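You operate a simulated robot arm through the tools that you are given. There is no shell and no other tool.

You run a simulated robot arm. Do the job below in one go: nothing can be reset, and whatever is moved stays where it is left.

## Task
Give the panel a quarter turn and paint its short edge; switch off after.
Fine: cross slide on SHORT; a full white coat; leave the table past the wheel.

Only the result counts: the job must be done as asked and must still hold three seconds after the hand-in. Knocking over, shifting, dropping, spilling or breaking anything else fails it.

## Robot
A 7-joint arm with a two-finger parallel gripper, fixed in place. Base frame: the origin is at the foot of the arm, x ahead of it, y to its left, z up. Units: m, degrees, N and s.
With the tool pointing down near the work surface it reaches from about 0.2 to 0.58 m from the base axis. Its first joint turns from -66.0 to 66.0 degrees. Payload 2.5 kg.
The TCP is the grasp point between the finger pads, 0.023 m short of the fingertips. In the tool frame z runs along the fingers and y along their closing line. Largest opening 0.094 m; finger width 0.038, thickness 0.01; the body of the gripper, 0.054 by 0.096 m, starts 0.039 m behind the TCP.
Orientation is told as [roll, pitch, yaw] about the base's x, y, z axes, in that order, counted from this pose: with the fingers straight down and closing along the base's y, the tool's x points along the base's -x, its y along +y and its z along -z.

## Interface
- The arm moves only by the tool step_arm. Its argument "rows" is a list of rows, each a list of 7 numbers: the shift along the base's x, y, z in m, then the turn, a rotation vector about the base's x, y, z in rad, then the closure in counts, from 0 (fully open) to 255 (shut). In form: [[tx, ty, tz, wx, wy, wz, fingers], ...]. A call has 1 to 20 rows; each row is the pose to reach, as a shift and turn from the pose commanded when the call began. A row lasts 0.2 s, in which the tool goes at most 0.05 m and 8.6 degrees; a call with a longer step from one row to the next is refused whole, and so is a gripper value outside its range. A pose out of reach is approached as far as the arm can. The call stops where the force on the tool passes 40 N (or 10 N more than at its start, if that is more) or the arm is blocked; 0.2 s more then pass. The fingers move at their own pace (about 0.108 m/s each) and stop on an object; they squeeze with about 26 N. The grip force told is the motor's: it shows also when the fingers shut on nothing. Time passes only in rows, and 0.2 s behind the last, so rows that repeat a pose let the fingers close. It gives the time, the measured TCP pose, the force on the tool (base axes), the opening and the grip force at its end, in the units of the frame above (readings bear some noise), with the torque about the TCP (base axes, N m) and any sound that the robot's microphone picked up.
- Cameras (640 x 400 px; columns grow to the right, rows downward): "scene" is fixed at [0.1201, -0.4044, 0.5551]; the picture's right is [0.84, -0.54, 0.00], its down [-0.26, -0.40, -0.88] and it looks along [0.48, 0.74, -0.48] (base axes); focal length 214 px, centre (320, 200). "wrist" rides on the gripper at [0.086, 0.016, -0.074] in the tool frame; the picture's right is [-0.18, 0.98, 0.00], its down [-0.58, -0.11, -0.81] and it looks along [-0.79, -0.15, 0.59] (tool axes); focal length 243 px, centre (320, 200). There is no depth. A picture from a camera that has moved, and an enlarged one, comes with that camera's place and axes in the base frame and with its lens.
- grab_frame(camera): a new picture of that camera. The clock stands still meanwhile.
- enlarge(camera, box): a new picture of the part [left, top, right, bottom] of that camera's present view, enlarged. The clock stands still meanwhile.
- finish_job(): hands the job in; it is judged then, once.

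Nothing tells you positions but the pictures and the camera data. Unless the task says otherwise, let go and move clear before handing in.

The tools are called by a JSON object that holds its "name" and its "arguments". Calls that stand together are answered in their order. step_arm: Moves the arm, as the interface text tells. Its arguments: {"type":"object","properties":{"rows":{"type":"array","items":{"type":"array","items":{"type":"number"}}}},"required":["rows"]} The other tools are called the same way: grab_frame (camera) takes a picture; enlarge (camera, box) takes an enlarged picture of a part of a camera's view; finish_job () hands the job in.

At the start:

```text
time_s: 0.0
ee_pos: [0.3169, -0.1404, 0.4754]
tcp_rot: [0.0, 0.0, 0.1]
force: [-0.7, 0.2, 0.0]
ft_torque: [-0.02, -0.02, 0.04]
grip_width: 0.0941
finger_force: 0.1
```

scene: 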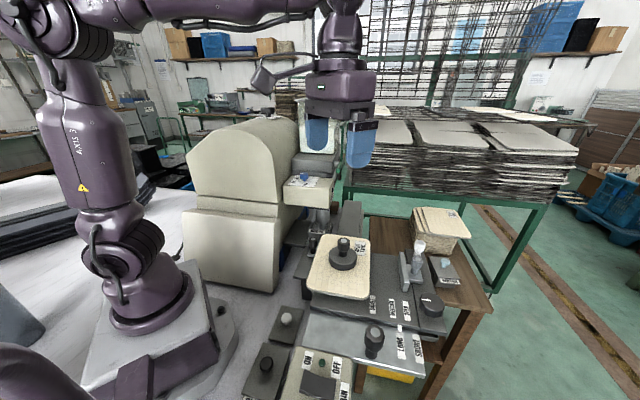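
wrist: 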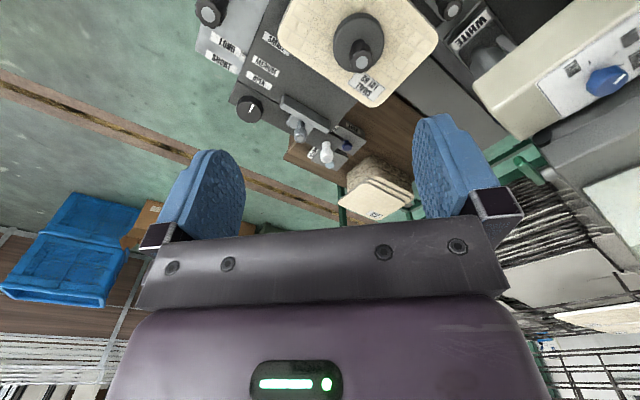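

I see a machine with a panel on a turntable-like holder with a knob, several labelled levers (LONG/SHORT, ON/OFF, etc.). I'll take enlarged views to read the labels before moving.

{"name": "enlarge", "arguments": {"camera": "scene", "box": [230, 220, 480, 400]}}

{"name": "enlarge", "arguments": {"camera": "scene", "box": [270, 140, 390, 260]}}

{"name": "enlarge", "arguments": {"camera": "wrist", "box": [180, 0, 480, 200]}}

{"name": "enlarge", "arguments": {"camera": "wrist", "box": [420, 0, 640, 140]}}

{"name": "enlarge", "arguments": {"camera": "scene", "box": [360, 200, 480, 330]}}

{"name": "enlarge", "arguments": {"camera": "scene", "box": [230, 300, 440, 400]}}

```text
2.22 times, centred on (355, 310) of scene
camera zoom: at [0.1201, -0.4044, 0.5551], right [0.84, -0.54, 0.0], down [-0.26, -0.4, -0.88], along [0.48, 0.74, -0.48], focal length 477 px, centre (242, -44)
```

zoom: 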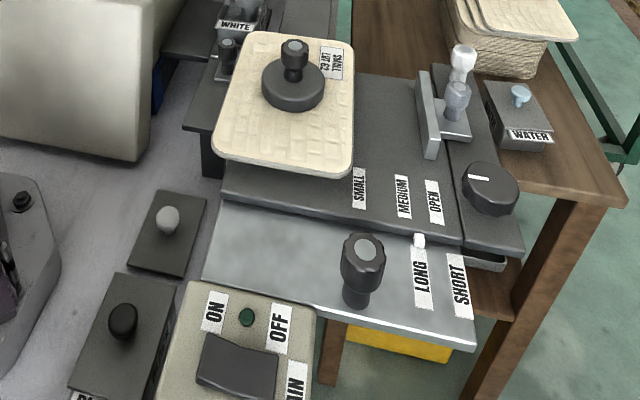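

```text
3.33 times, centred on (330, 200) of scene
camera zoom: at [0.1201, -0.4044, 0.5551], right [0.84, -0.54, 0.0], down [-0.26, -0.4, -0.88], along [0.48, 0.74, -0.48], focal length 715 px, centre (287, 200)
```

zoom: 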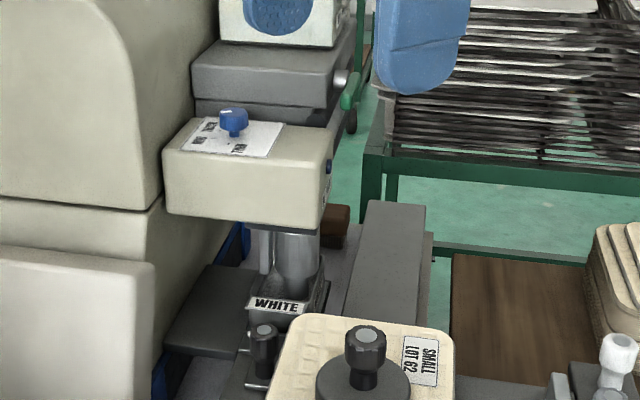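

```text
2.00 times, centred on (330, 100) of wrist
camera zoom: at [0.2323, -0.1244, 0.5491], right [0.18, 0.98, 0.0], down [0.58, -0.11, 0.81], along [0.79, -0.15, -0.59], focal length 485 px, centre (300, 400)
```

zoom: 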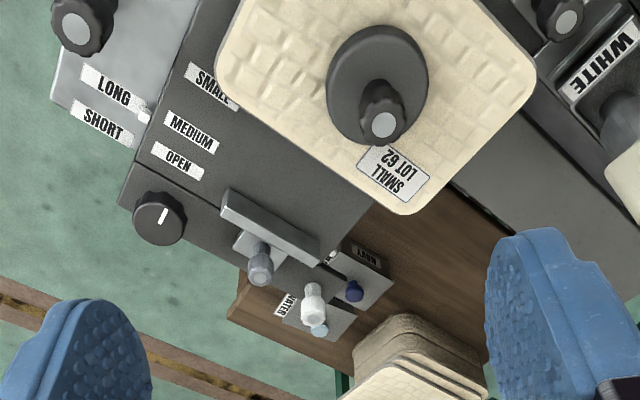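

```text
2.86 times, centred on (530, 70) of wrist
camera zoom: at [0.2323, -0.1244, 0.5491], right [0.18, 0.98, 0.0], down [0.58, -0.11, 0.81], along [0.79, -0.15, -0.59], focal length 693 px, centre (-280, 571)
```

zoom: 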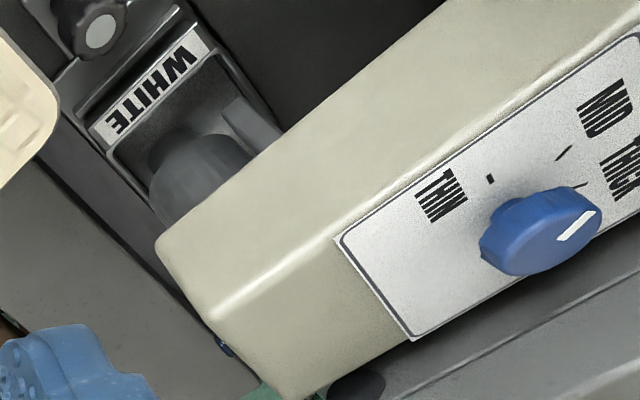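

```text
3.08 times, centred on (420, 265) of scene
camera zoom: at [0.1201, -0.4044, 0.5551], right [0.84, -0.54, 0.0], down [-0.26, -0.4, -0.88], along [0.48, 0.74, -0.48], focal length 660 px, centre (12, 0)
```

zoom: 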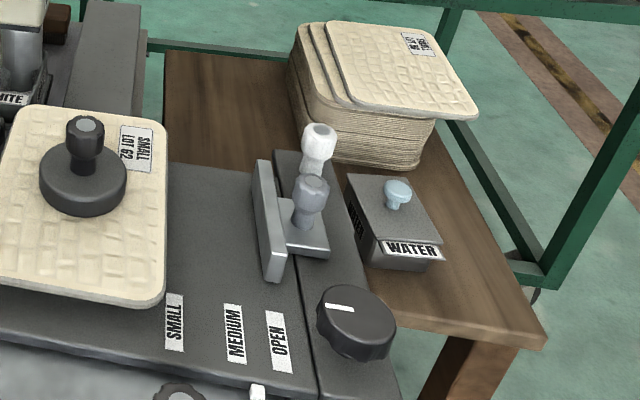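

```text
3.05 times, centred on (335, 350) of scene
camera zoom: at [0.1201, -0.4044, 0.5551], right [0.84, -0.54, 0.0], down [-0.26, -0.4, -0.88], along [0.48, 0.74, -0.48], focal length 654 px, centre (274, -257)
```

zoom: 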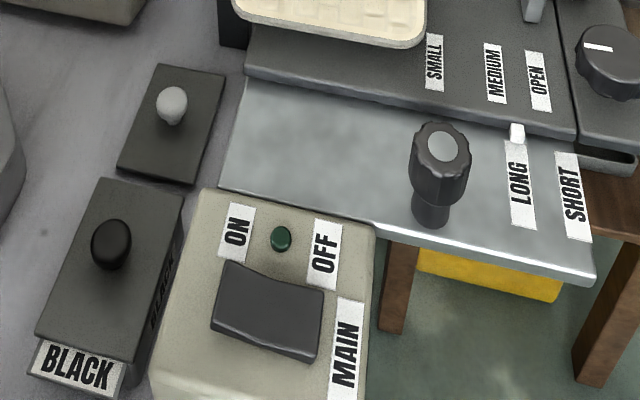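

The machine lies at roughly 45° to the base axes. The panel hub knob is near (0.38,-0.10,0.23), the vertical paint roller is near (0.47,0.11) standing in the WHITE pot, and the cross-slide pointer is on LONG. Before touching anything I'll move the wrist camera for closer views.

{"name": "step_arm", "arguments": {"rows": [[-0.01, -0.01, 0, 0, 0, 0.13, 0], [-0.02, -0.02, 0, 0, 0, 0.26, 0], [-0.03, -0.03, 0, 0, 0, 0.39, 0], [-0.03, -0.04, 0, 0, 0, 0.52, 0], [-0.03, -0.05, 0, 0, 0, 0.65, 0], [-0.03, -0.06, 0, 0, 0, 0.785, 0]]}}

{"name": "grab_frame", "arguments": {"camera": "wrist"}}

```text
time_s: 1.4
ee_pos: [0.2881, -0.2, 0.475]
tcp_rot: [0.0, 0.0, 45.2]
force: [-0.8, 0.7, 0.2]
ft_torque: [0.01, 0.0, -0.01]
grip_width: 0.0939
finger_force: 0.0
```

```text
taken
camera wrist: at [0.2169, -0.2503, 0.5491], right [-0.57, 0.82, 0.0], down [0.49, 0.33, 0.81], along [0.66, 0.46, -0.59], focal length 243 px, centre (320, 200)
```

wrist: 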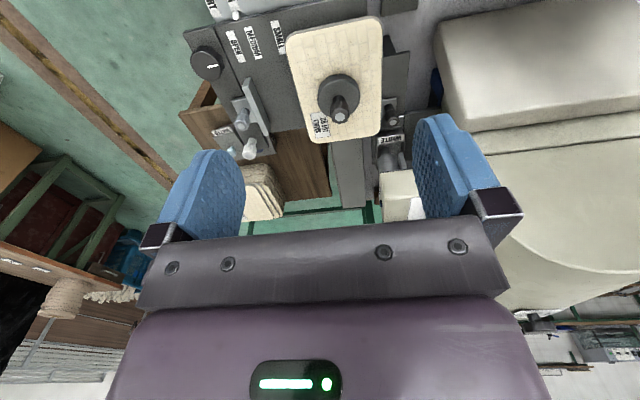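

The camera now looks along the machine's feed direction, with the panel, roller area, fence and dial all in the upper half. I'll enlarge those parts to see the mechanism.

{"name": "enlarge", "arguments": {"camera": "wrist", "box": [170, 0, 300, 90]}}

{"name": "enlarge", "arguments": {"camera": "wrist", "box": [200, 60, 300, 160]}}

{"name": "enlarge", "arguments": {"camera": "wrist", "box": [280, 80, 440, 220]}}

{"name": "enlarge", "arguments": {"camera": "wrist", "box": [270, 0, 450, 120]}}

{"name": "grab_frame", "arguments": {"camera": "scene"}}

```text
4.44 times, centred on (235, 45) of wrist
camera zoom: at [0.2169, -0.2503, 0.5491], right [-0.57, 0.82, 0.0], down [0.49, 0.33, 0.81], along [0.66, 0.46, -0.59], focal length 1078 px, centre (698, 889)
```

zoom: 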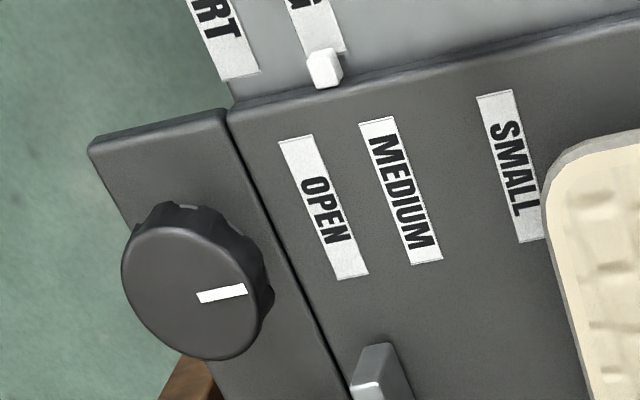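

```text
4.00 times, centred on (250, 110) of wrist
camera zoom: at [0.2169, -0.2503, 0.5491], right [-0.57, 0.82, 0.0], down [0.49, 0.33, 0.81], along [0.66, 0.46, -0.59], focal length 970 px, centre (600, 560)
```

zoom: 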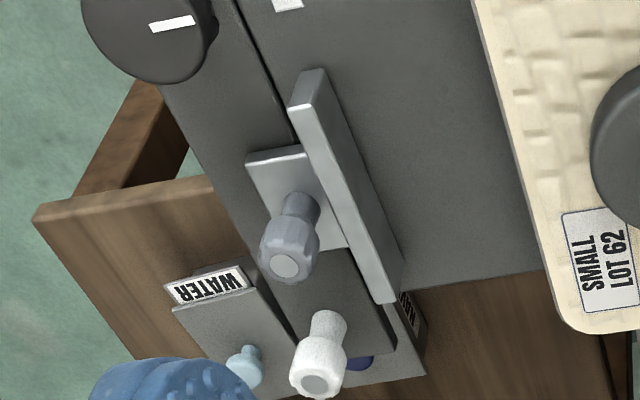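

```text
2.86 times, centred on (360, 150) of wrist
camera zoom: at [0.2169, -0.2503, 0.5491], right [-0.57, 0.82, 0.0], down [0.49, 0.33, 0.81], along [0.66, 0.46, -0.59], focal length 693 px, centre (206, 343)
```

zoom: 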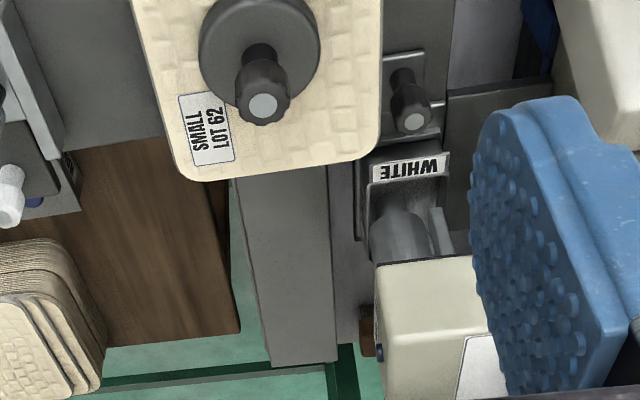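

```text
3.33 times, centred on (360, 60) of wrist
camera zoom: at [0.2169, -0.2503, 0.5491], right [-0.57, 0.82, 0.0], down [0.49, 0.33, 0.81], along [0.66, 0.46, -0.59], focal length 809 px, centre (187, 667)
```

zoom: 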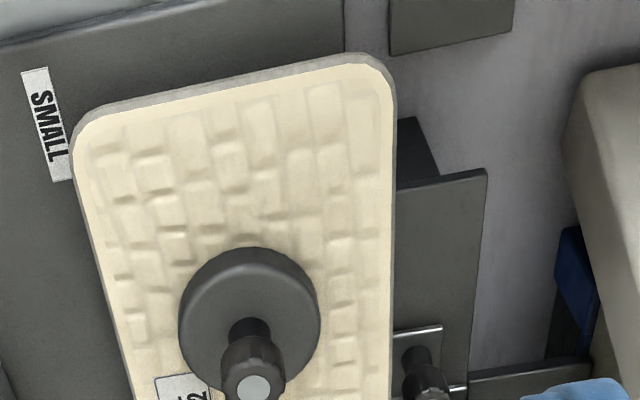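

```text
taken
```

scene: 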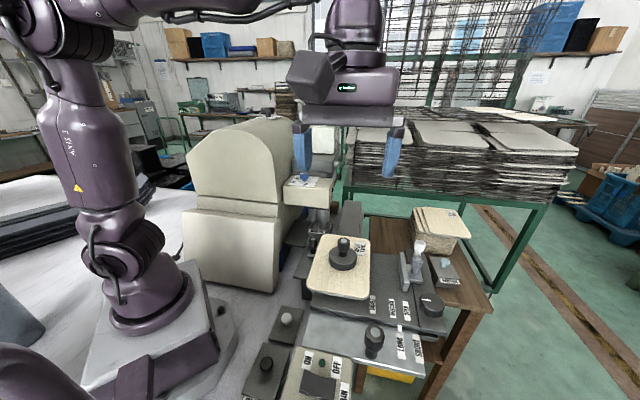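

I've worked out rough positions: slide-plate knob (0.31,-0.28,0.19), fence knob (0.52,-0.21,0.18), white knob (0.59,-0.17,0.18), dial (0.455,-0.293,0.166), and a knob beside the WHITE pot (0.387,0.05,0.12). Next I'll zoom in on the scene camera for details.

{"name": "enlarge", "arguments": {"camera": "scene", "box": [390, 230, 460, 290]}}

{"name": "enlarge", "arguments": {"camera": "scene", "box": [280, 160, 360, 220]}}

{"name": "enlarge", "arguments": {"camera": "scene", "box": [295, 210, 385, 280]}}

{"name": "enlarge", "arguments": {"camera": "scene", "box": [280, 340, 370, 400]}}

{"name": "enlarge", "arguments": {"camera": "scene", "box": [360, 280, 450, 360]}}

{"name": "enlarge", "arguments": {"camera": "scene", "box": [235, 290, 325, 400]}}

```text
6.67 times, centred on (425, 260) of scene
camera zoom: at [0.1201, -0.4044, 0.5551], right [0.84, -0.54, 0.0], down [-0.26, -0.4, -0.88], along [0.48, 0.74, -0.48], focal length 1430 px, centre (-380, -200)
```

zoom: 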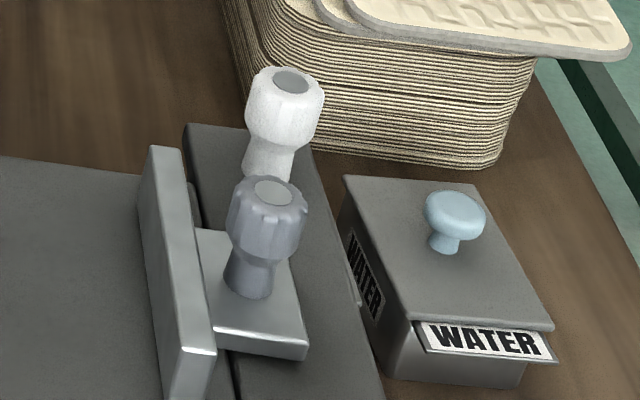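

```text
6.67 times, centred on (320, 190) of scene
camera zoom: at [0.1201, -0.4044, 0.5551], right [0.84, -0.54, 0.0], down [-0.26, -0.4, -0.88], along [0.48, 0.74, -0.48], focal length 1430 px, centre (320, 267)
```

zoom: 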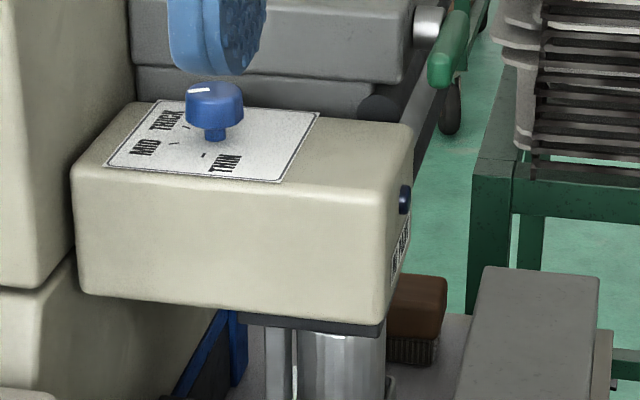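

```text
5.71 times, centred on (340, 245) of scene
camera zoom: at [0.1201, -0.4044, 0.5551], right [0.84, -0.54, 0.0], down [-0.26, -0.4, -0.88], along [0.48, 0.74, -0.48], focal length 1226 px, centre (206, -57)
```

zoom: 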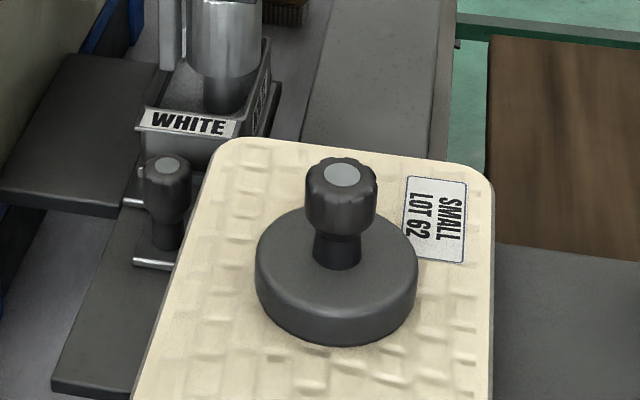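

```text
6.67 times, centred on (325, 370) of scene
camera zoom: at [0.1201, -0.4044, 0.5551], right [0.84, -0.54, 0.0], down [-0.26, -0.4, -0.88], along [0.48, 0.74, -0.48], focal length 1430 px, centre (287, -933)
```

zoom: 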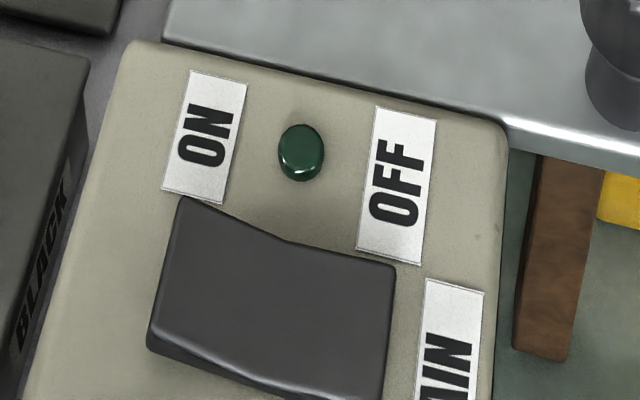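

```text
5.00 times, centred on (405, 320) of scene
camera zoom: at [0.1201, -0.4044, 0.5551], right [0.84, -0.54, 0.0], down [-0.26, -0.4, -0.88], along [0.48, 0.74, -0.48], focal length 1072 px, centre (-105, -400)
```

zoom: 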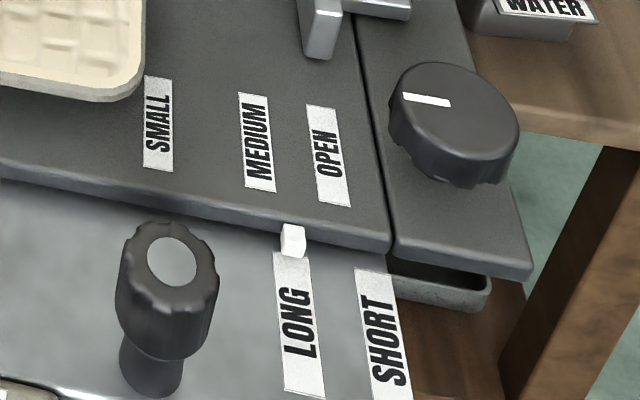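

```text
3.64 times, centred on (280, 345) of scene
camera zoom: at [0.1201, -0.4044, 0.5551], right [0.84, -0.54, 0.0], down [-0.26, -0.4, -0.88], along [0.48, 0.74, -0.48], focal length 780 px, centre (466, -327)
```

zoom: 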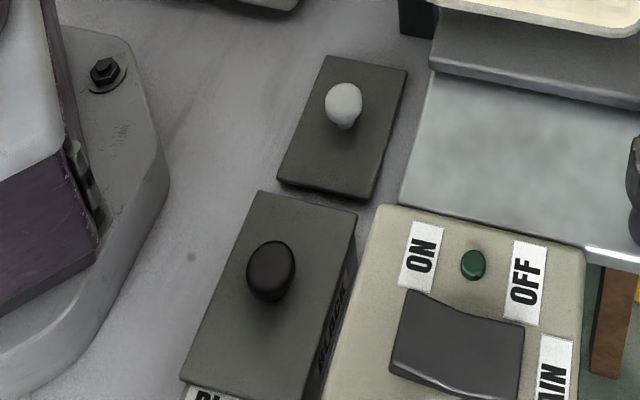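

The MAIN rocker looks to be on OFF with its lamp dark. The white-ball plate looks like the lid of the WHITE pot already in use, and the blue knob is the thickness setting. I'll move closer over the right-hand strip to see the dial, fence knob and white knob.

{"name": "step_arm", "arguments": {"rows": [[0.03, -0.016, -0.02, 0, 0, 0, 0], [0.06, -0.032, -0.045, 0, 0, 0, 0], [0.09, -0.048, -0.07, 0, 0, 0, 0], [0.12, -0.064, -0.1, 0, 0, 0, 0], [0.15, -0.08, -0.125, 0, 0, 0, 0]]}}

{"name": "grab_frame", "arguments": {"camera": "wrist"}}

{"name": "enlarge", "arguments": {"camera": "wrist", "box": [220, 0, 420, 125]}}

{"name": "enlarge", "arguments": {"camera": "wrist", "box": [240, 100, 400, 220]}}

```text
time_s: 2.6
ee_pos: [0.4344, -0.2794, 0.3485]
tcp_rot: [-0.1, 0.1, 45.1]
force: [0.3, 0.2, 0.3]
ft_torque: [0.05, -0.01, 0.0]
grip_width: 0.094
finger_force: 0.0
```

```text
taken
camera wrist: at [0.3639, -0.3295, 0.4227], right [-0.56, 0.83, 0.0], down [0.49, 0.33, 0.81], along [0.67, 0.45, -0.59], focal length 243 px, centre (320, 200)
```

wrist: 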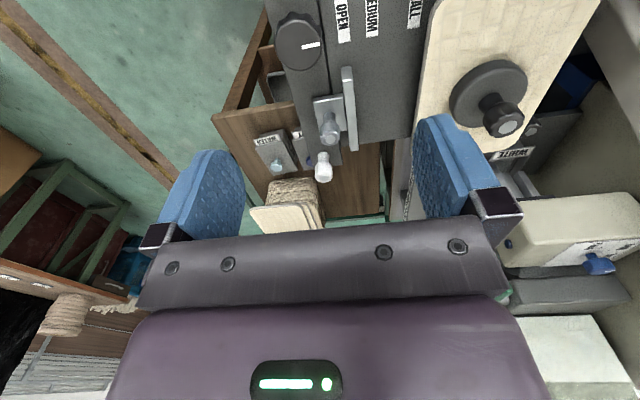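

```text
3.20 times, centred on (320, 62) of wrist
camera zoom: at [0.3639, -0.3295, 0.4227], right [-0.56, 0.83, 0.0], down [0.49, 0.33, 0.81], along [0.67, 0.45, -0.59], focal length 776 px, centre (320, 640)
```

zoom: 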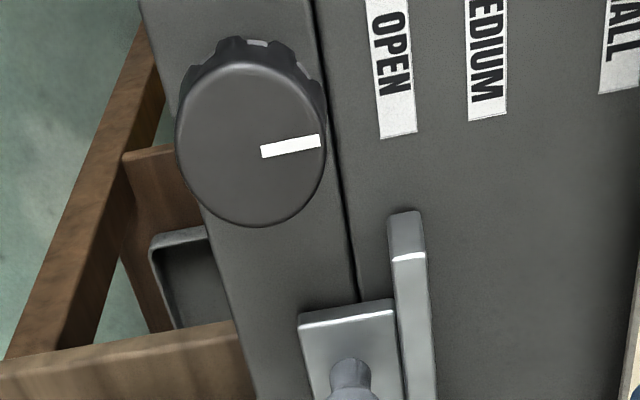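

```text
3.33 times, centred on (320, 160) of wrist
camera zoom: at [0.3639, -0.3295, 0.4227], right [-0.56, 0.83, 0.0], down [0.49, 0.33, 0.81], along [0.67, 0.45, -0.59], focal length 809 px, centre (320, 333)
```

zoom: 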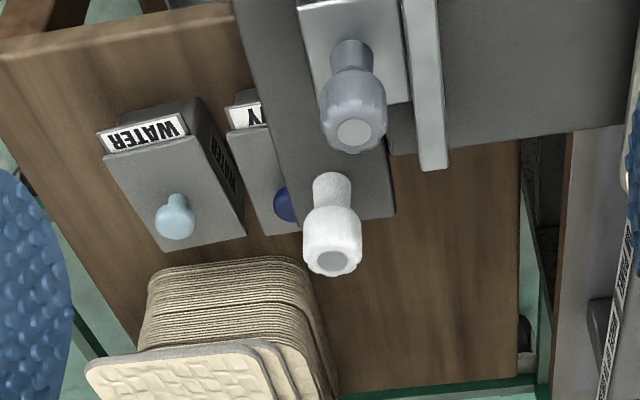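

The white knob sits on the right-hand strip and the fence is at OPEN, clear of the panel. Next I'll look from above at the thickness knob and the roller head, which I place around (0.40,0.12,0.32).

{"name": "step_arm", "arguments": {"rows": [[0, 0, 0.045, 0, 0, 0, 0], [0, 0.02, 0.09, 0, 0, 0, 0], [0, 0.065, 0.1, 0, 0, 0, 0], [0, 0.11, 0.1, 0, 0, 0, 0], [0, 0.155, 0.1, 0, 0, 0, 0], [0, 0.2, 0.1, 0, 0, 0, 0], [0, 0.245, 0.1, 0, 0, 0, 0], [-0.01, 0.29, 0.1, 0, 0, 0, 0], [-0.014, 0.33, 0.1, 0, 0, 0, 0]]}}

{"name": "grab_frame", "arguments": {"camera": "wrist"}}

{"name": "enlarge", "arguments": {"camera": "wrist", "box": [360, 40, 480, 140]}}

{"name": "enlarge", "arguments": {"camera": "wrist", "box": [240, 0, 440, 125]}}

```text
time_s: 4.6
ee_pos: [0.4242, 0.0504, 0.4499]
tcp_rot: [0.0, 0.0, 45.0]
force: [0.0, 0.2, 0.0]
ft_torque: [-0.01, 0.01, -0.02]
grip_width: 0.094
finger_force: 0.0
```

```text
taken
camera wrist: at [0.3528, -0.0002, 0.5235], right [-0.56, 0.83, 0.0], down [0.49, 0.33, 0.81], along [0.67, 0.46, -0.59], focal length 243 px, centre (320, 200)
```

wrist: 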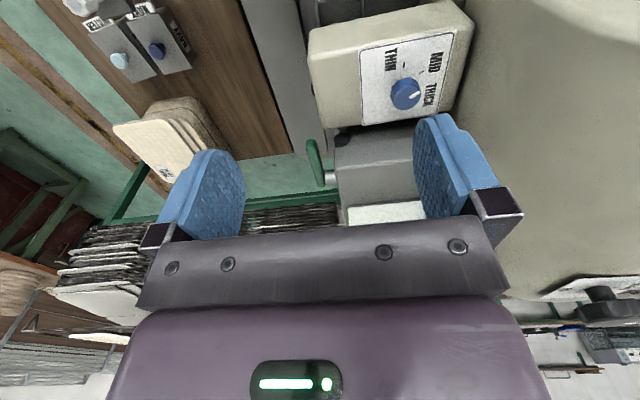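

```text
4.00 times, centred on (420, 90) of wrist
camera zoom: at [0.3528, -0.0002, 0.5235], right [-0.56, 0.83, 0.0], down [0.49, 0.33, 0.81], along [0.67, 0.46, -0.59], focal length 970 px, centre (-80, 640)
```

zoom: 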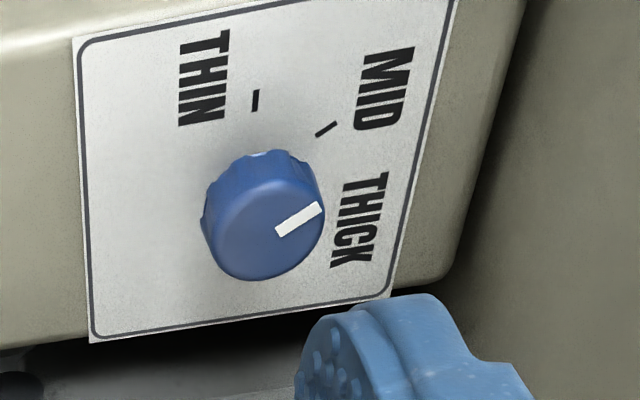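

```text
3.20 times, centred on (340, 62) of wrist
camera zoom: at [0.3528, -0.0002, 0.5235], right [-0.56, 0.83, 0.0], down [0.49, 0.33, 0.81], along [0.67, 0.46, -0.59], focal length 776 px, centre (256, 640)
```

zoom: 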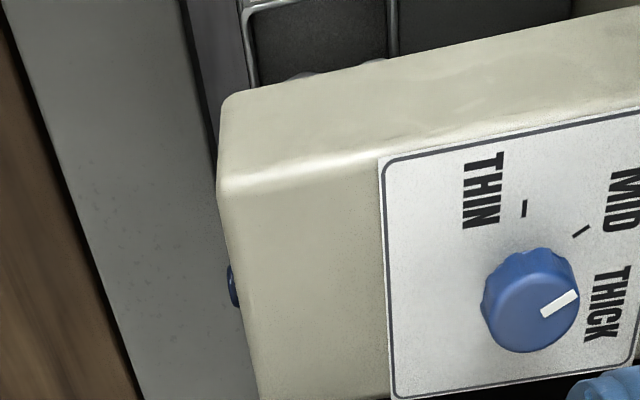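

The thickness knob points at MID, with its ticks about 60° apart. I'll turn to look from the panel side at the head's side face, the roller and the WHITE pot.

{"name": "step_arm", "arguments": {"rows": [[0.0, -0.01, 0, 0, 0, 0.14, 0], [0.01, -0.02, 0, 0, 0, 0.28, 0], [0.02, -0.03, 0, 0, 0, 0.42, 0], [0.03, -0.04, 0, 0, 0, 0.56, 0], [0.04, -0.05, 0, 0, 0, 0.7, 0], [0.05, -0.06, -0.01, 0, 0, 0.84, 0], [0.06, -0.07, -0.02, 0, 0, 0.98, 0], [0.07, -0.08, -0.03, 0, 0, 1.12, 0], [0.075, -0.09, -0.05, 0, 0, 1.26, 0], [0.075, -0.095, -0.07, 0, 0, 1.4, 0], [0.075, -0.1, -0.09, 0, 0, 1.54, 0]]}}

{"name": "grab_frame", "arguments": {"camera": "wrist"}}

{"name": "grab_frame", "arguments": {"camera": "scene"}}

```text
time_s: 7.0
ee_pos: [0.4969, -0.0498, 0.3604]
tcp_rot: [0.0, -0.1, 133.3]
force: [-0.5, 0.1, -0.2]
ft_torque: [0.0, -0.02, 0.0]
grip_width: 0.094
finger_force: 0.1
```

```text
taken
camera wrist: at [0.5466, -0.1236, 0.4344], right [-0.84, -0.54, 0.0], down [-0.32, 0.5, 0.81], along [-0.44, 0.68, -0.59], focal length 243 px, centre (320, 200)
```

wrist: 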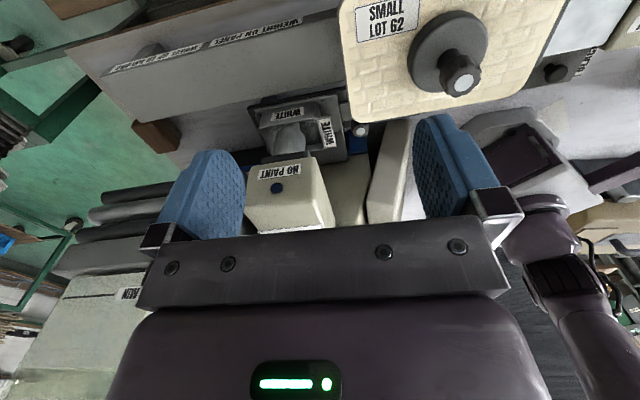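

```text
taken
```

scene: 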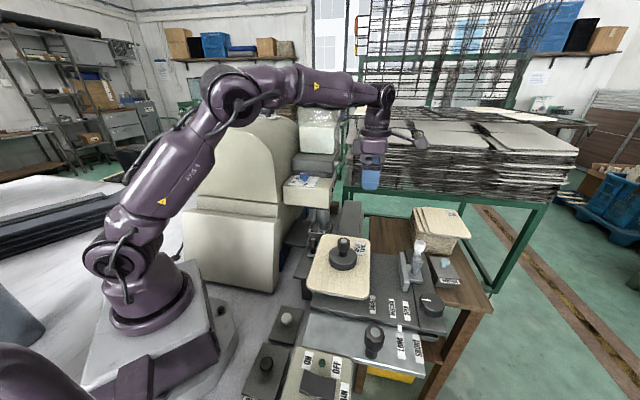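

I see a "NO PAINT" lamp on the head, and there is text on the rail. I'll enlarge these to read them.

{"name": "enlarge", "arguments": {"camera": "wrist", "box": [90, 0, 330, 120]}}

{"name": "enlarge", "arguments": {"camera": "wrist", "box": [230, 90, 420, 220]}}

{"name": "enlarge", "arguments": {"camera": "wrist", "box": [330, 0, 520, 120]}}

{"name": "enlarge", "arguments": {"camera": "wrist", "box": [490, 0, 640, 100]}}

{"name": "enlarge", "arguments": {"camera": "wrist", "box": [100, 270, 160, 310]}}

```text
2.67 times, centred on (210, 60) of wrist
camera zoom: at [0.5466, -0.1236, 0.4344], right [-0.84, -0.54, 0.0], down [-0.32, 0.5, 0.81], along [-0.44, 0.68, -0.59], focal length 647 px, centre (613, 573)
```

zoom: 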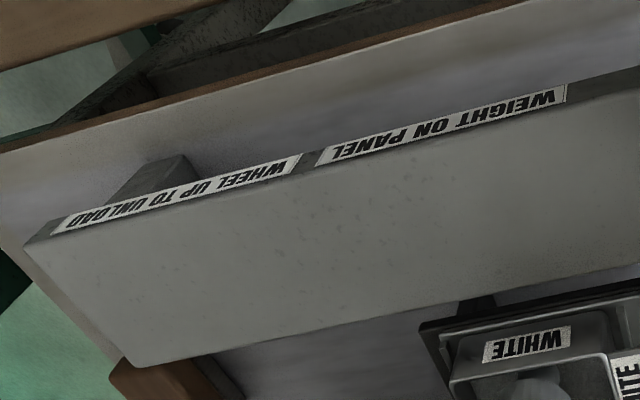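

```text
3.08 times, centred on (325, 155) of wrist
camera zoom: at [0.5466, -0.1236, 0.4344], right [-0.84, -0.54, 0.0], down [-0.32, 0.5, 0.81], along [-0.44, 0.68, -0.59], focal length 746 px, centre (305, 338)
```

zoom: 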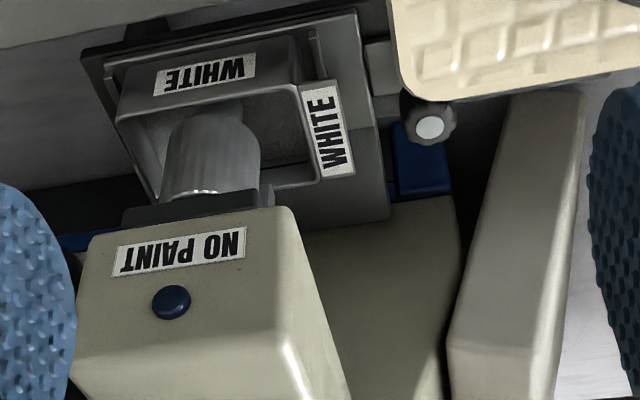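

```text
3.33 times, centred on (425, 60) of wrist
camera zoom: at [0.5466, -0.1236, 0.4344], right [-0.84, -0.54, 0.0], down [-0.32, 0.5, 0.81], along [-0.44, 0.68, -0.59], focal length 809 px, centre (-30, 667)
```

zoom: 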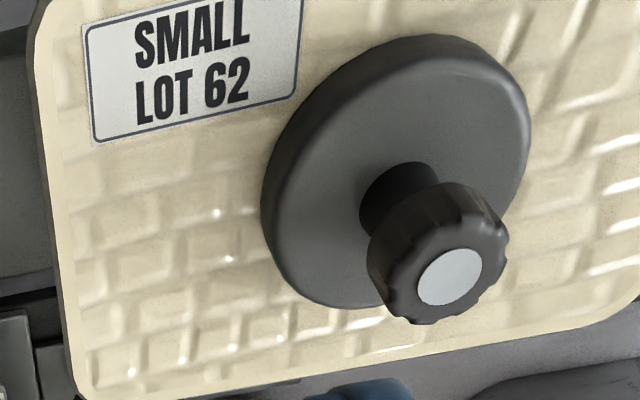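

```text
4.00 times, centred on (565, 50) of wrist
camera zoom: at [0.5466, -0.1236, 0.4344], right [-0.84, -0.54, 0.0], down [-0.32, 0.5, 0.81], along [-0.44, 0.68, -0.59], focal length 970 px, centre (-660, 800)
```

zoom: 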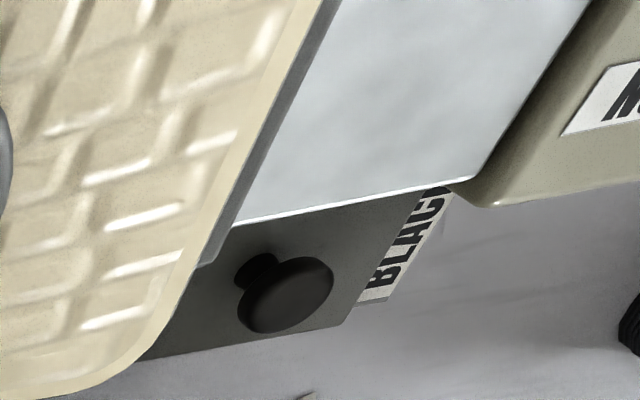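

```text
10.00 times, centred on (130, 290) of wrist
camera zoom: at [0.5466, -0.1236, 0.4344], right [-0.84, -0.54, 0.0], down [-0.32, 0.5, 0.81], along [-0.44, 0.68, -0.59], focal length 2426 px, centre (2220, -700)
```

zoom: 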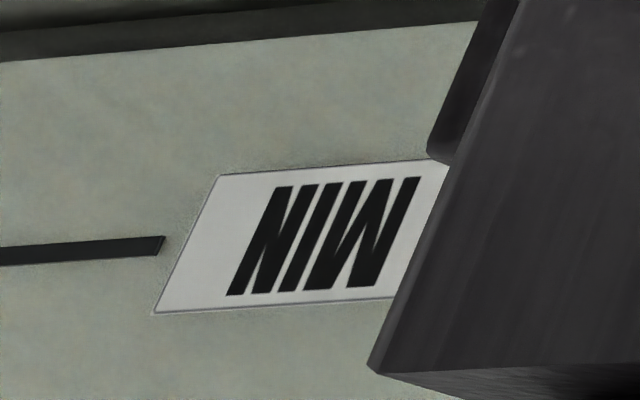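

The rail reads "WEIGHT ON PANEL" and "WHEEL UP TO UNLOAD", so the hub disc is a weight that clamps the panel. There is also a tank with a MIN mark behind the head, so I'll look at that and the rest of the region.

{"name": "enlarge", "arguments": {"camera": "wrist", "box": [0, 160, 170, 400]}}

{"name": "enlarge", "arguments": {"camera": "scene", "box": [280, 100, 370, 190]}}

{"name": "enlarge", "arguments": {"camera": "scene", "box": [280, 170, 360, 240]}}

{"name": "enlarge", "arguments": {"camera": "wrist", "box": [240, 90, 320, 150]}}

```text
1.67 times, centred on (85, 280) of wrist
camera zoom: at [0.5466, -0.1236, 0.4344], right [-0.84, -0.54, 0.0], down [-0.32, 0.5, 0.81], along [-0.44, 0.68, -0.59], focal length 404 px, centre (712, 67)
```

zoom: 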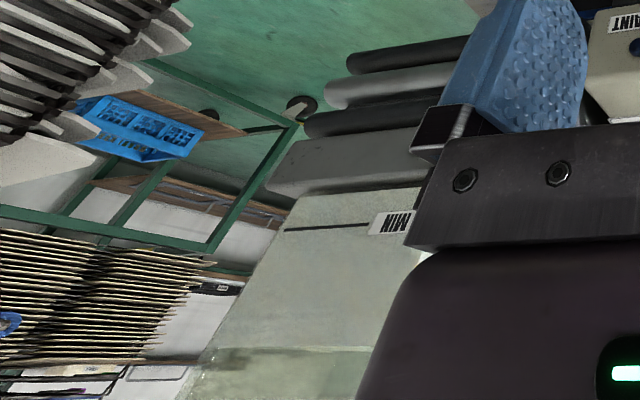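

```text
4.44 times, centred on (325, 145) of scene
camera zoom: at [0.1201, -0.4044, 0.5551], right [0.84, -0.54, 0.0], down [-0.26, -0.4, -0.88], along [0.48, 0.74, -0.48], focal length 953 px, centre (298, 444)
```

zoom: 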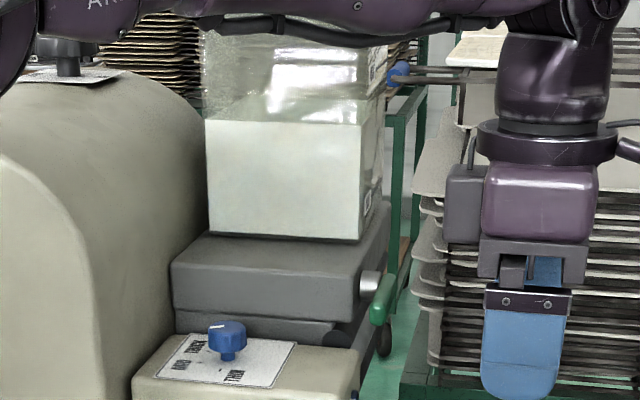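

```text
5.71 times, centred on (320, 205) of scene
camera zoom: at [0.1201, -0.4044, 0.5551], right [0.84, -0.54, 0.0], down [-0.26, -0.4, -0.88], along [0.48, 0.74, -0.48], focal length 1226 px, centre (320, 171)
```

zoom: 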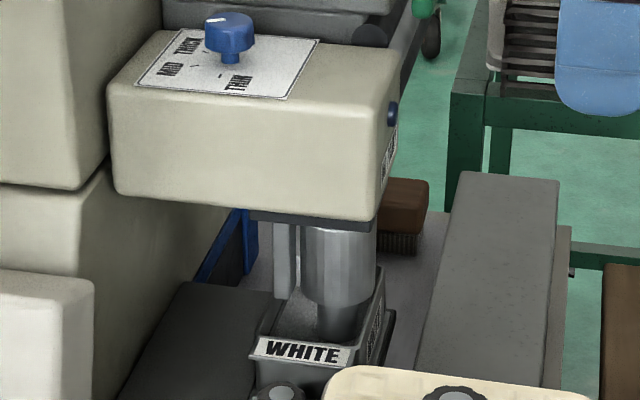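

```text
6.67 times, centred on (280, 120) of wrist
camera zoom: at [0.5466, -0.1236, 0.4344], right [-0.84, -0.54, 0.0], down [-0.32, 0.5, 0.81], along [-0.44, 0.68, -0.59], focal length 1618 px, centre (587, 733)
```

zoom: 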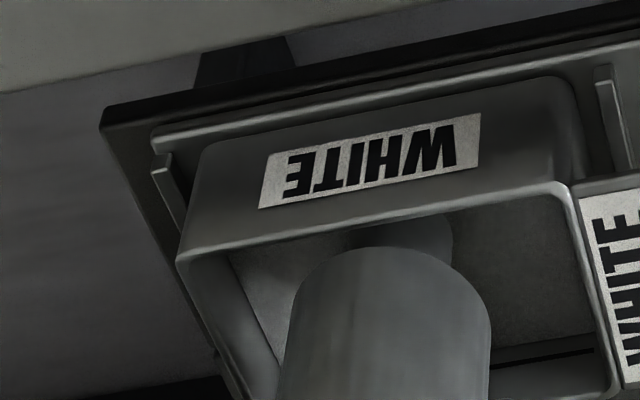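

The green handle near (0.53,0.115,0.31) under the tank is within reach and may be a valve. The WHITE pot's interior looks dark, so I need to see it and the valve more clearly before doing anything.

{"name": "step_arm", "arguments": {"rows": [[0.025, 0.03, 0.01, 0, 0, 0, 0], [0.05, 0.06, 0.015, 0, 0, 0, 0]]}}

{"name": "grab_frame", "arguments": {"camera": "wrist"}}

{"name": "enlarge", "arguments": {"camera": "wrist", "box": [200, 60, 440, 240]}}

{"name": "enlarge", "arguments": {"camera": "wrist", "box": [260, 50, 380, 130]}}

```text
time_s: 7.6
ee_pos: [0.5466, 0.0118, 0.3772]
tcp_rot: [0.0, 0.1, 133.2]
force: [0.0, -0.3, 0.3]
ft_torque: [-0.02, 0.0, -0.02]
grip_width: 0.0939
finger_force: 0.0
```

```text
taken
camera wrist: at [0.5954, -0.0634, 0.4505], right [-0.84, -0.54, 0.0], down [-0.32, 0.5, 0.81], along [-0.43, 0.68, -0.59], focal length 243 px, centre (320, 200)
```

wrist: 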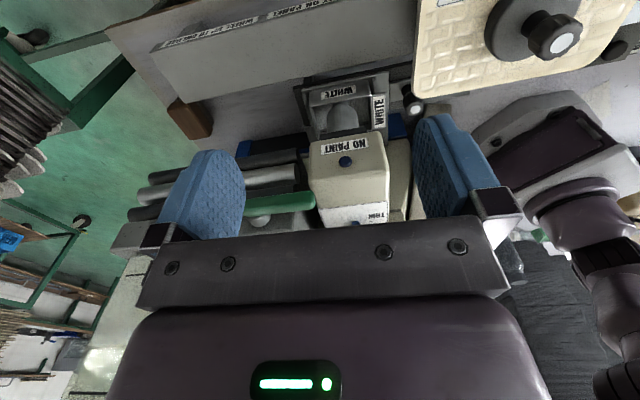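

```text
2.22 times, centred on (320, 150) of wrist
camera zoom: at [0.5954, -0.0634, 0.4505], right [-0.84, -0.54, 0.0], down [-0.32, 0.5, 0.81], along [-0.43, 0.68, -0.59], focal length 539 px, centre (320, 311)
```

zoom: 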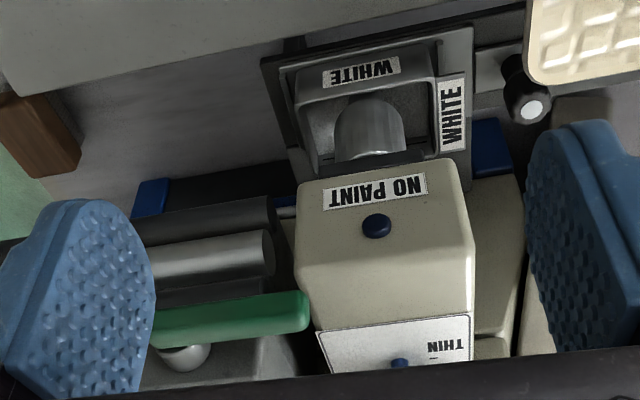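

```text
5.00 times, centred on (320, 90) of wrist
camera zoom: at [0.5954, -0.0634, 0.4505], right [-0.84, -0.54, 0.0], down [-0.32, 0.5, 0.81], along [-0.43, 0.68, -0.59], focal length 1213 px, centre (320, 750)
```

zoom: 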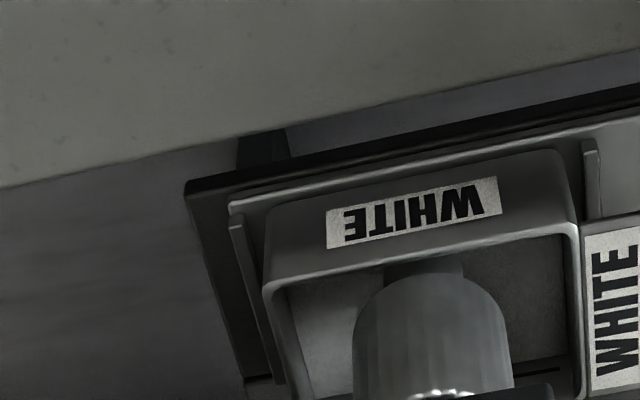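

The green handle lies parallel to the pipes, so the valve appears open, and NO PAINT will show once MAIN is on. Next I'll go above the weight's knob at (0.382,-0.099) with yaw 90° and prepare to grip it for the quarter turn.

{"name": "step_arm", "arguments": {"rows": [[-0.03, -0.018, 0, 0, 0, -0.126, 0], [-0.06, -0.036, 0, 0, 0, -0.252, 0], [-0.09, -0.055, -0.01, 0, 0, -0.378, 0], [-0.12, -0.075, -0.03, 0, 0, -0.504, 0], [-0.145, -0.095, -0.05, 0, 0, -0.63, 0], [-0.1648, -0.111, -0.077, 0, 0, -0.754, 0]]}}

{"name": "grab_frame", "arguments": {"camera": "wrist"}}

{"name": "grab_frame", "arguments": {"camera": "scene"}}

```text
time_s: 9.0
ee_pos: [0.3828, -0.1015, 0.3009]
tcp_rot: [-0.2, 0.0, 89.9]
force: [0.3, 0.5, 0.2]
ft_torque: [0.0, 0.02, 0.0]
grip_width: 0.0938
finger_force: 0.0
```

```text
taken
camera wrist: at [0.3678, -0.1879, 0.3733], right [-0.98, 0.19, 0.0], down [0.11, 0.58, 0.81], along [0.15, 0.79, -0.59], focal length 243 px, centre (320, 200)
```

wrist: 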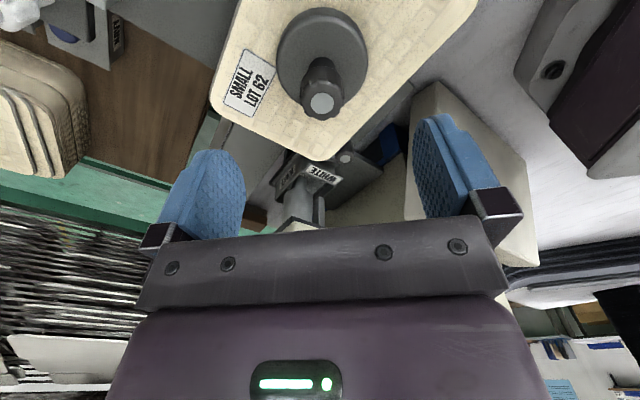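

```text
taken
```

scene: 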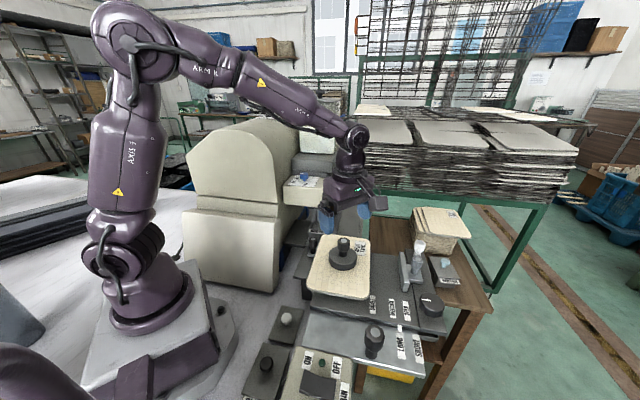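

The knob is directly below, at (0.383,-0.100). I'll go down to about z=0.214, then close gently and read the grip.

{"name": "step_arm", "arguments": {"rows": [[0, 0.0015, -0.03, 0, 0, 0, 0], [0, 0.0015, -0.06, 0, 0, 0, 0], [0, 0.0015, -0.075, 0, 0, 0, 0], [0, 0.0015, -0.086, 0, 0, 0, 0]]}}

{"name": "enlarge", "arguments": {"camera": "scene", "box": [295, 190, 395, 270]}}

{"name": "grab_frame", "arguments": {"camera": "wrist"}}

```text
time_s: 10.0
ee_pos: [0.3828, -0.0992, 0.2126]
tcp_rot: [0.0, 0.0, 90.1]
force: [0.7, -0.2, -0.1]
ft_torque: [0.03, -0.01, 0.01]
grip_width: 0.0939
finger_force: 0.2
```

```text
5.00 times, centred on (345, 230) of scene
camera zoom: at [0.1201, -0.4044, 0.5551], right [0.84, -0.54, 0.0], down [-0.26, -0.4, -0.88], along [0.48, 0.74, -0.48], focal length 1072 px, centre (195, 50)
```

zoom: 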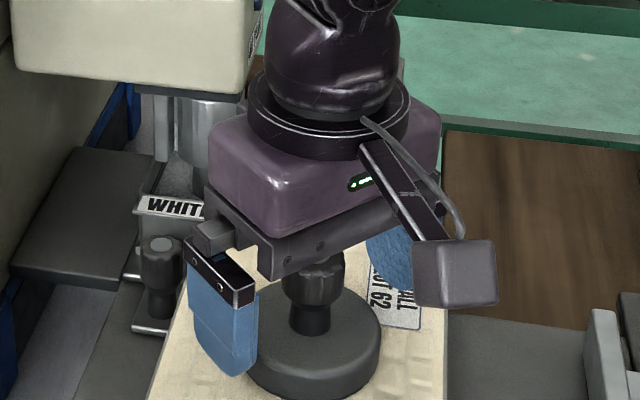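

```text
taken
camera wrist: at [0.3685, -0.1863, 0.2868], right [-0.98, 0.18, 0.0], down [0.11, 0.58, 0.81], along [0.15, 0.79, -0.59], focal length 243 px, centre (320, 200)
```

wrist: 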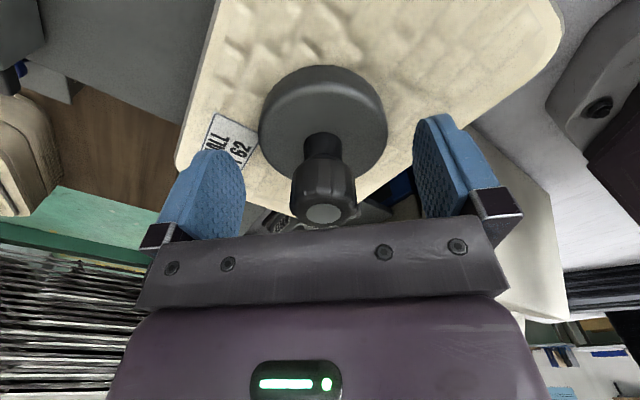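

The knob sits between the fingers with clearance above the disc. Closing on it now.

{"name": "step_arm", "arguments": {"rows": [[0, 0, 0, 0, 0, 0, 255], [0, 0, 0, 0, 0, 0, 255], [0, 0, 0, 0, 0, 0, 255]]}}

{"name": "grab_frame", "arguments": {"camera": "wrist"}}

```text
time_s: 10.8
ee_pos: [0.3832, -0.1001, 0.213]
tcp_rot: [0.1, 0.1, 90.0]
force: [-1.2, -0.4, 0.2]
ft_torque: [0.06, 0.06, 0.02]
grip_width: 0.0292
finger_force: 26.1
```

```text
taken
camera wrist: at [0.3683, -0.1863, 0.2868], right [-0.98, 0.18, 0.0], down [0.11, 0.58, 0.81], along [0.15, 0.79, -0.59], focal length 243 px, centre (320, 200)
```

wrist: 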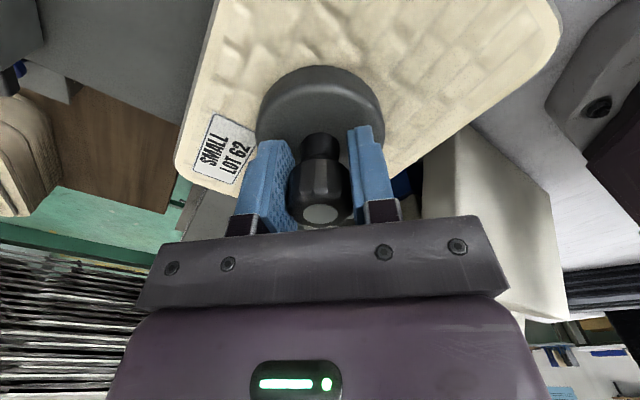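

It's gripped at 29 mm with almost no side force. I'll turn a little clockwise first to test whether the panel follows.

{"name": "step_arm", "arguments": {"rows": [[0, 0, 0, 0, 0, -0.05, 255], [0, 0, 0, 0, 0, -0.1, 255], [0, 0, 0, 0, 0, -0.15, 255], [0, 0, 0, 0, 0, -0.2, 255], [0, 0, 0, 0, 0, -0.25, 255]]}}

{"name": "grab_frame", "arguments": {"camera": "scene"}}

{"name": "grab_frame", "arguments": {"camera": "wrist"}}

```text
time_s: 12.0
ee_pos: [0.3843, -0.0997, 0.2123]
tcp_rot: [0.0, 0.0, 75.7]
force: [-2.8, 4.5, 9.6]
ft_torque: [0.12, -0.1, 0.09]
grip_width: 0.0289
finger_force: 26.4
```

```text
taken
```

scene: 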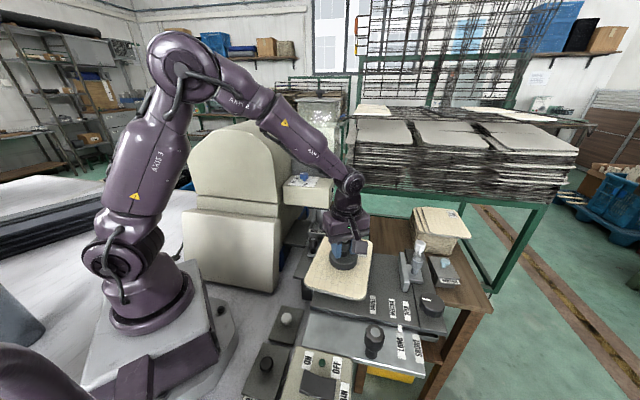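

```text
taken
camera wrist: at [0.3478, -0.1797, 0.2867], right [-0.91, 0.42, 0.0], down [0.25, 0.54, 0.81], along [0.34, 0.73, -0.59], focal length 243 px, centre (320, 200)
```

wrist: 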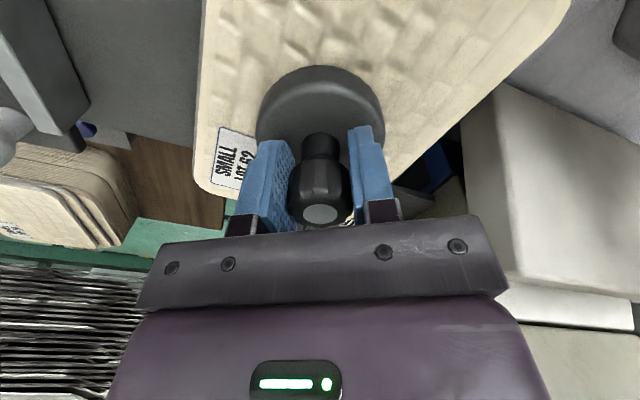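

The torque rose slightly and there is an upward force. I'll enlarge the view to check how far the panel actually turned compared with the tool.

{"name": "enlarge", "arguments": {"camera": "scene", "box": [295, 210, 385, 310]}}

{"name": "enlarge", "arguments": {"camera": "scene", "box": [230, 220, 480, 400]}}

```text
4.00 times, centred on (340, 260) of scene
camera zoom: at [0.1201, -0.4044, 0.5551], right [0.84, -0.54, 0.0], down [-0.26, -0.4, -0.88], along [0.48, 0.74, -0.48], focal length 858 px, centre (240, -40)
```

zoom: 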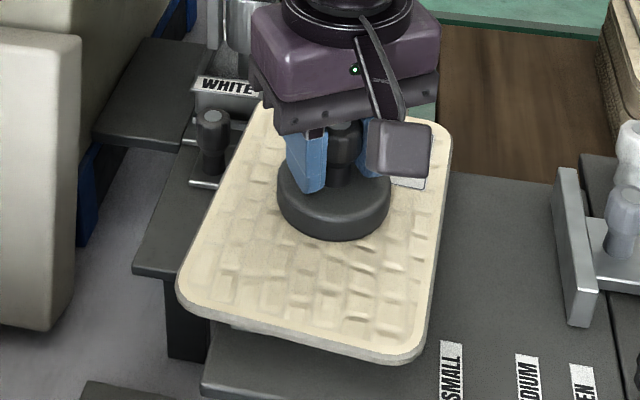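

```text
2.22 times, centred on (355, 310) of scene
camera zoom: at [0.1201, -0.4044, 0.5551], right [0.84, -0.54, 0.0], down [-0.26, -0.4, -0.88], along [0.48, 0.74, -0.48], focal length 477 px, centre (242, -44)
```

zoom: 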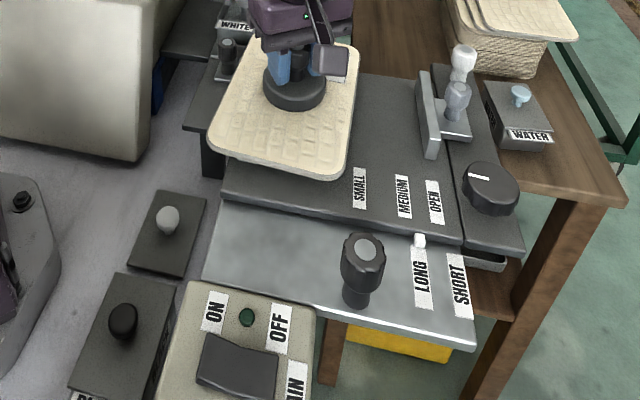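

The panel has turned only a few degrees so far against 14° of tool rotation. I'll keep turning, then compare again to see whether it's slipping or following.

{"name": "step_arm", "arguments": {"rows": [[0, 0, 0, 0, 0, -0.05, 255], [0, 0, 0, 0, 0, -0.1, 255], [0, 0, 0, 0, 0, -0.15, 255], [0, 0, 0, 0, 0, -0.2, 255], [0, 0, 0, 0, 0, -0.25, 255], [0, 0, 0, 0, 0, -0.25, 255]]}}

{"name": "enlarge", "arguments": {"camera": "scene", "box": [230, 220, 480, 400]}}

{"name": "grab_frame", "arguments": {"camera": "wrist"}}

```text
time_s: 13.4
ee_pos: [0.3834, -0.1006, 0.2132]
tcp_rot: [-0.1, 0.1, 61.2]
force: [-0.3, 0.4, 11.0]
ft_torque: [0.01, -0.14, 0.0]
grip_width: 0.0293
finger_force: 26.3
```

```text
2.22 times, centred on (355, 310) of scene
camera zoom: at [0.1201, -0.4044, 0.5551], right [0.84, -0.54, 0.0], down [-0.26, -0.4, -0.88], along [0.48, 0.74, -0.48], focal length 477 px, centre (242, -44)
```

zoom: 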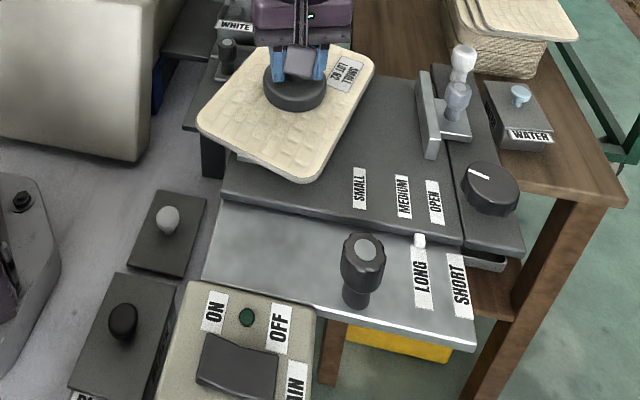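

```text
taken
camera wrist: at [0.3288, -0.1685, 0.2866], right [-0.77, 0.63, 0.0], down [0.37, 0.46, 0.81], along [0.51, 0.62, -0.59], focal length 243 px, centre (320, 200)
```

wrist: 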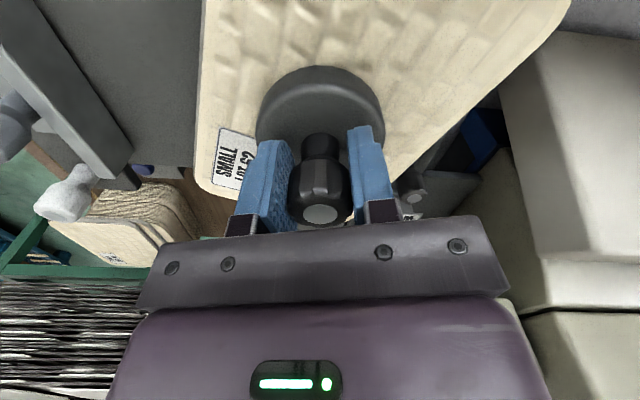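

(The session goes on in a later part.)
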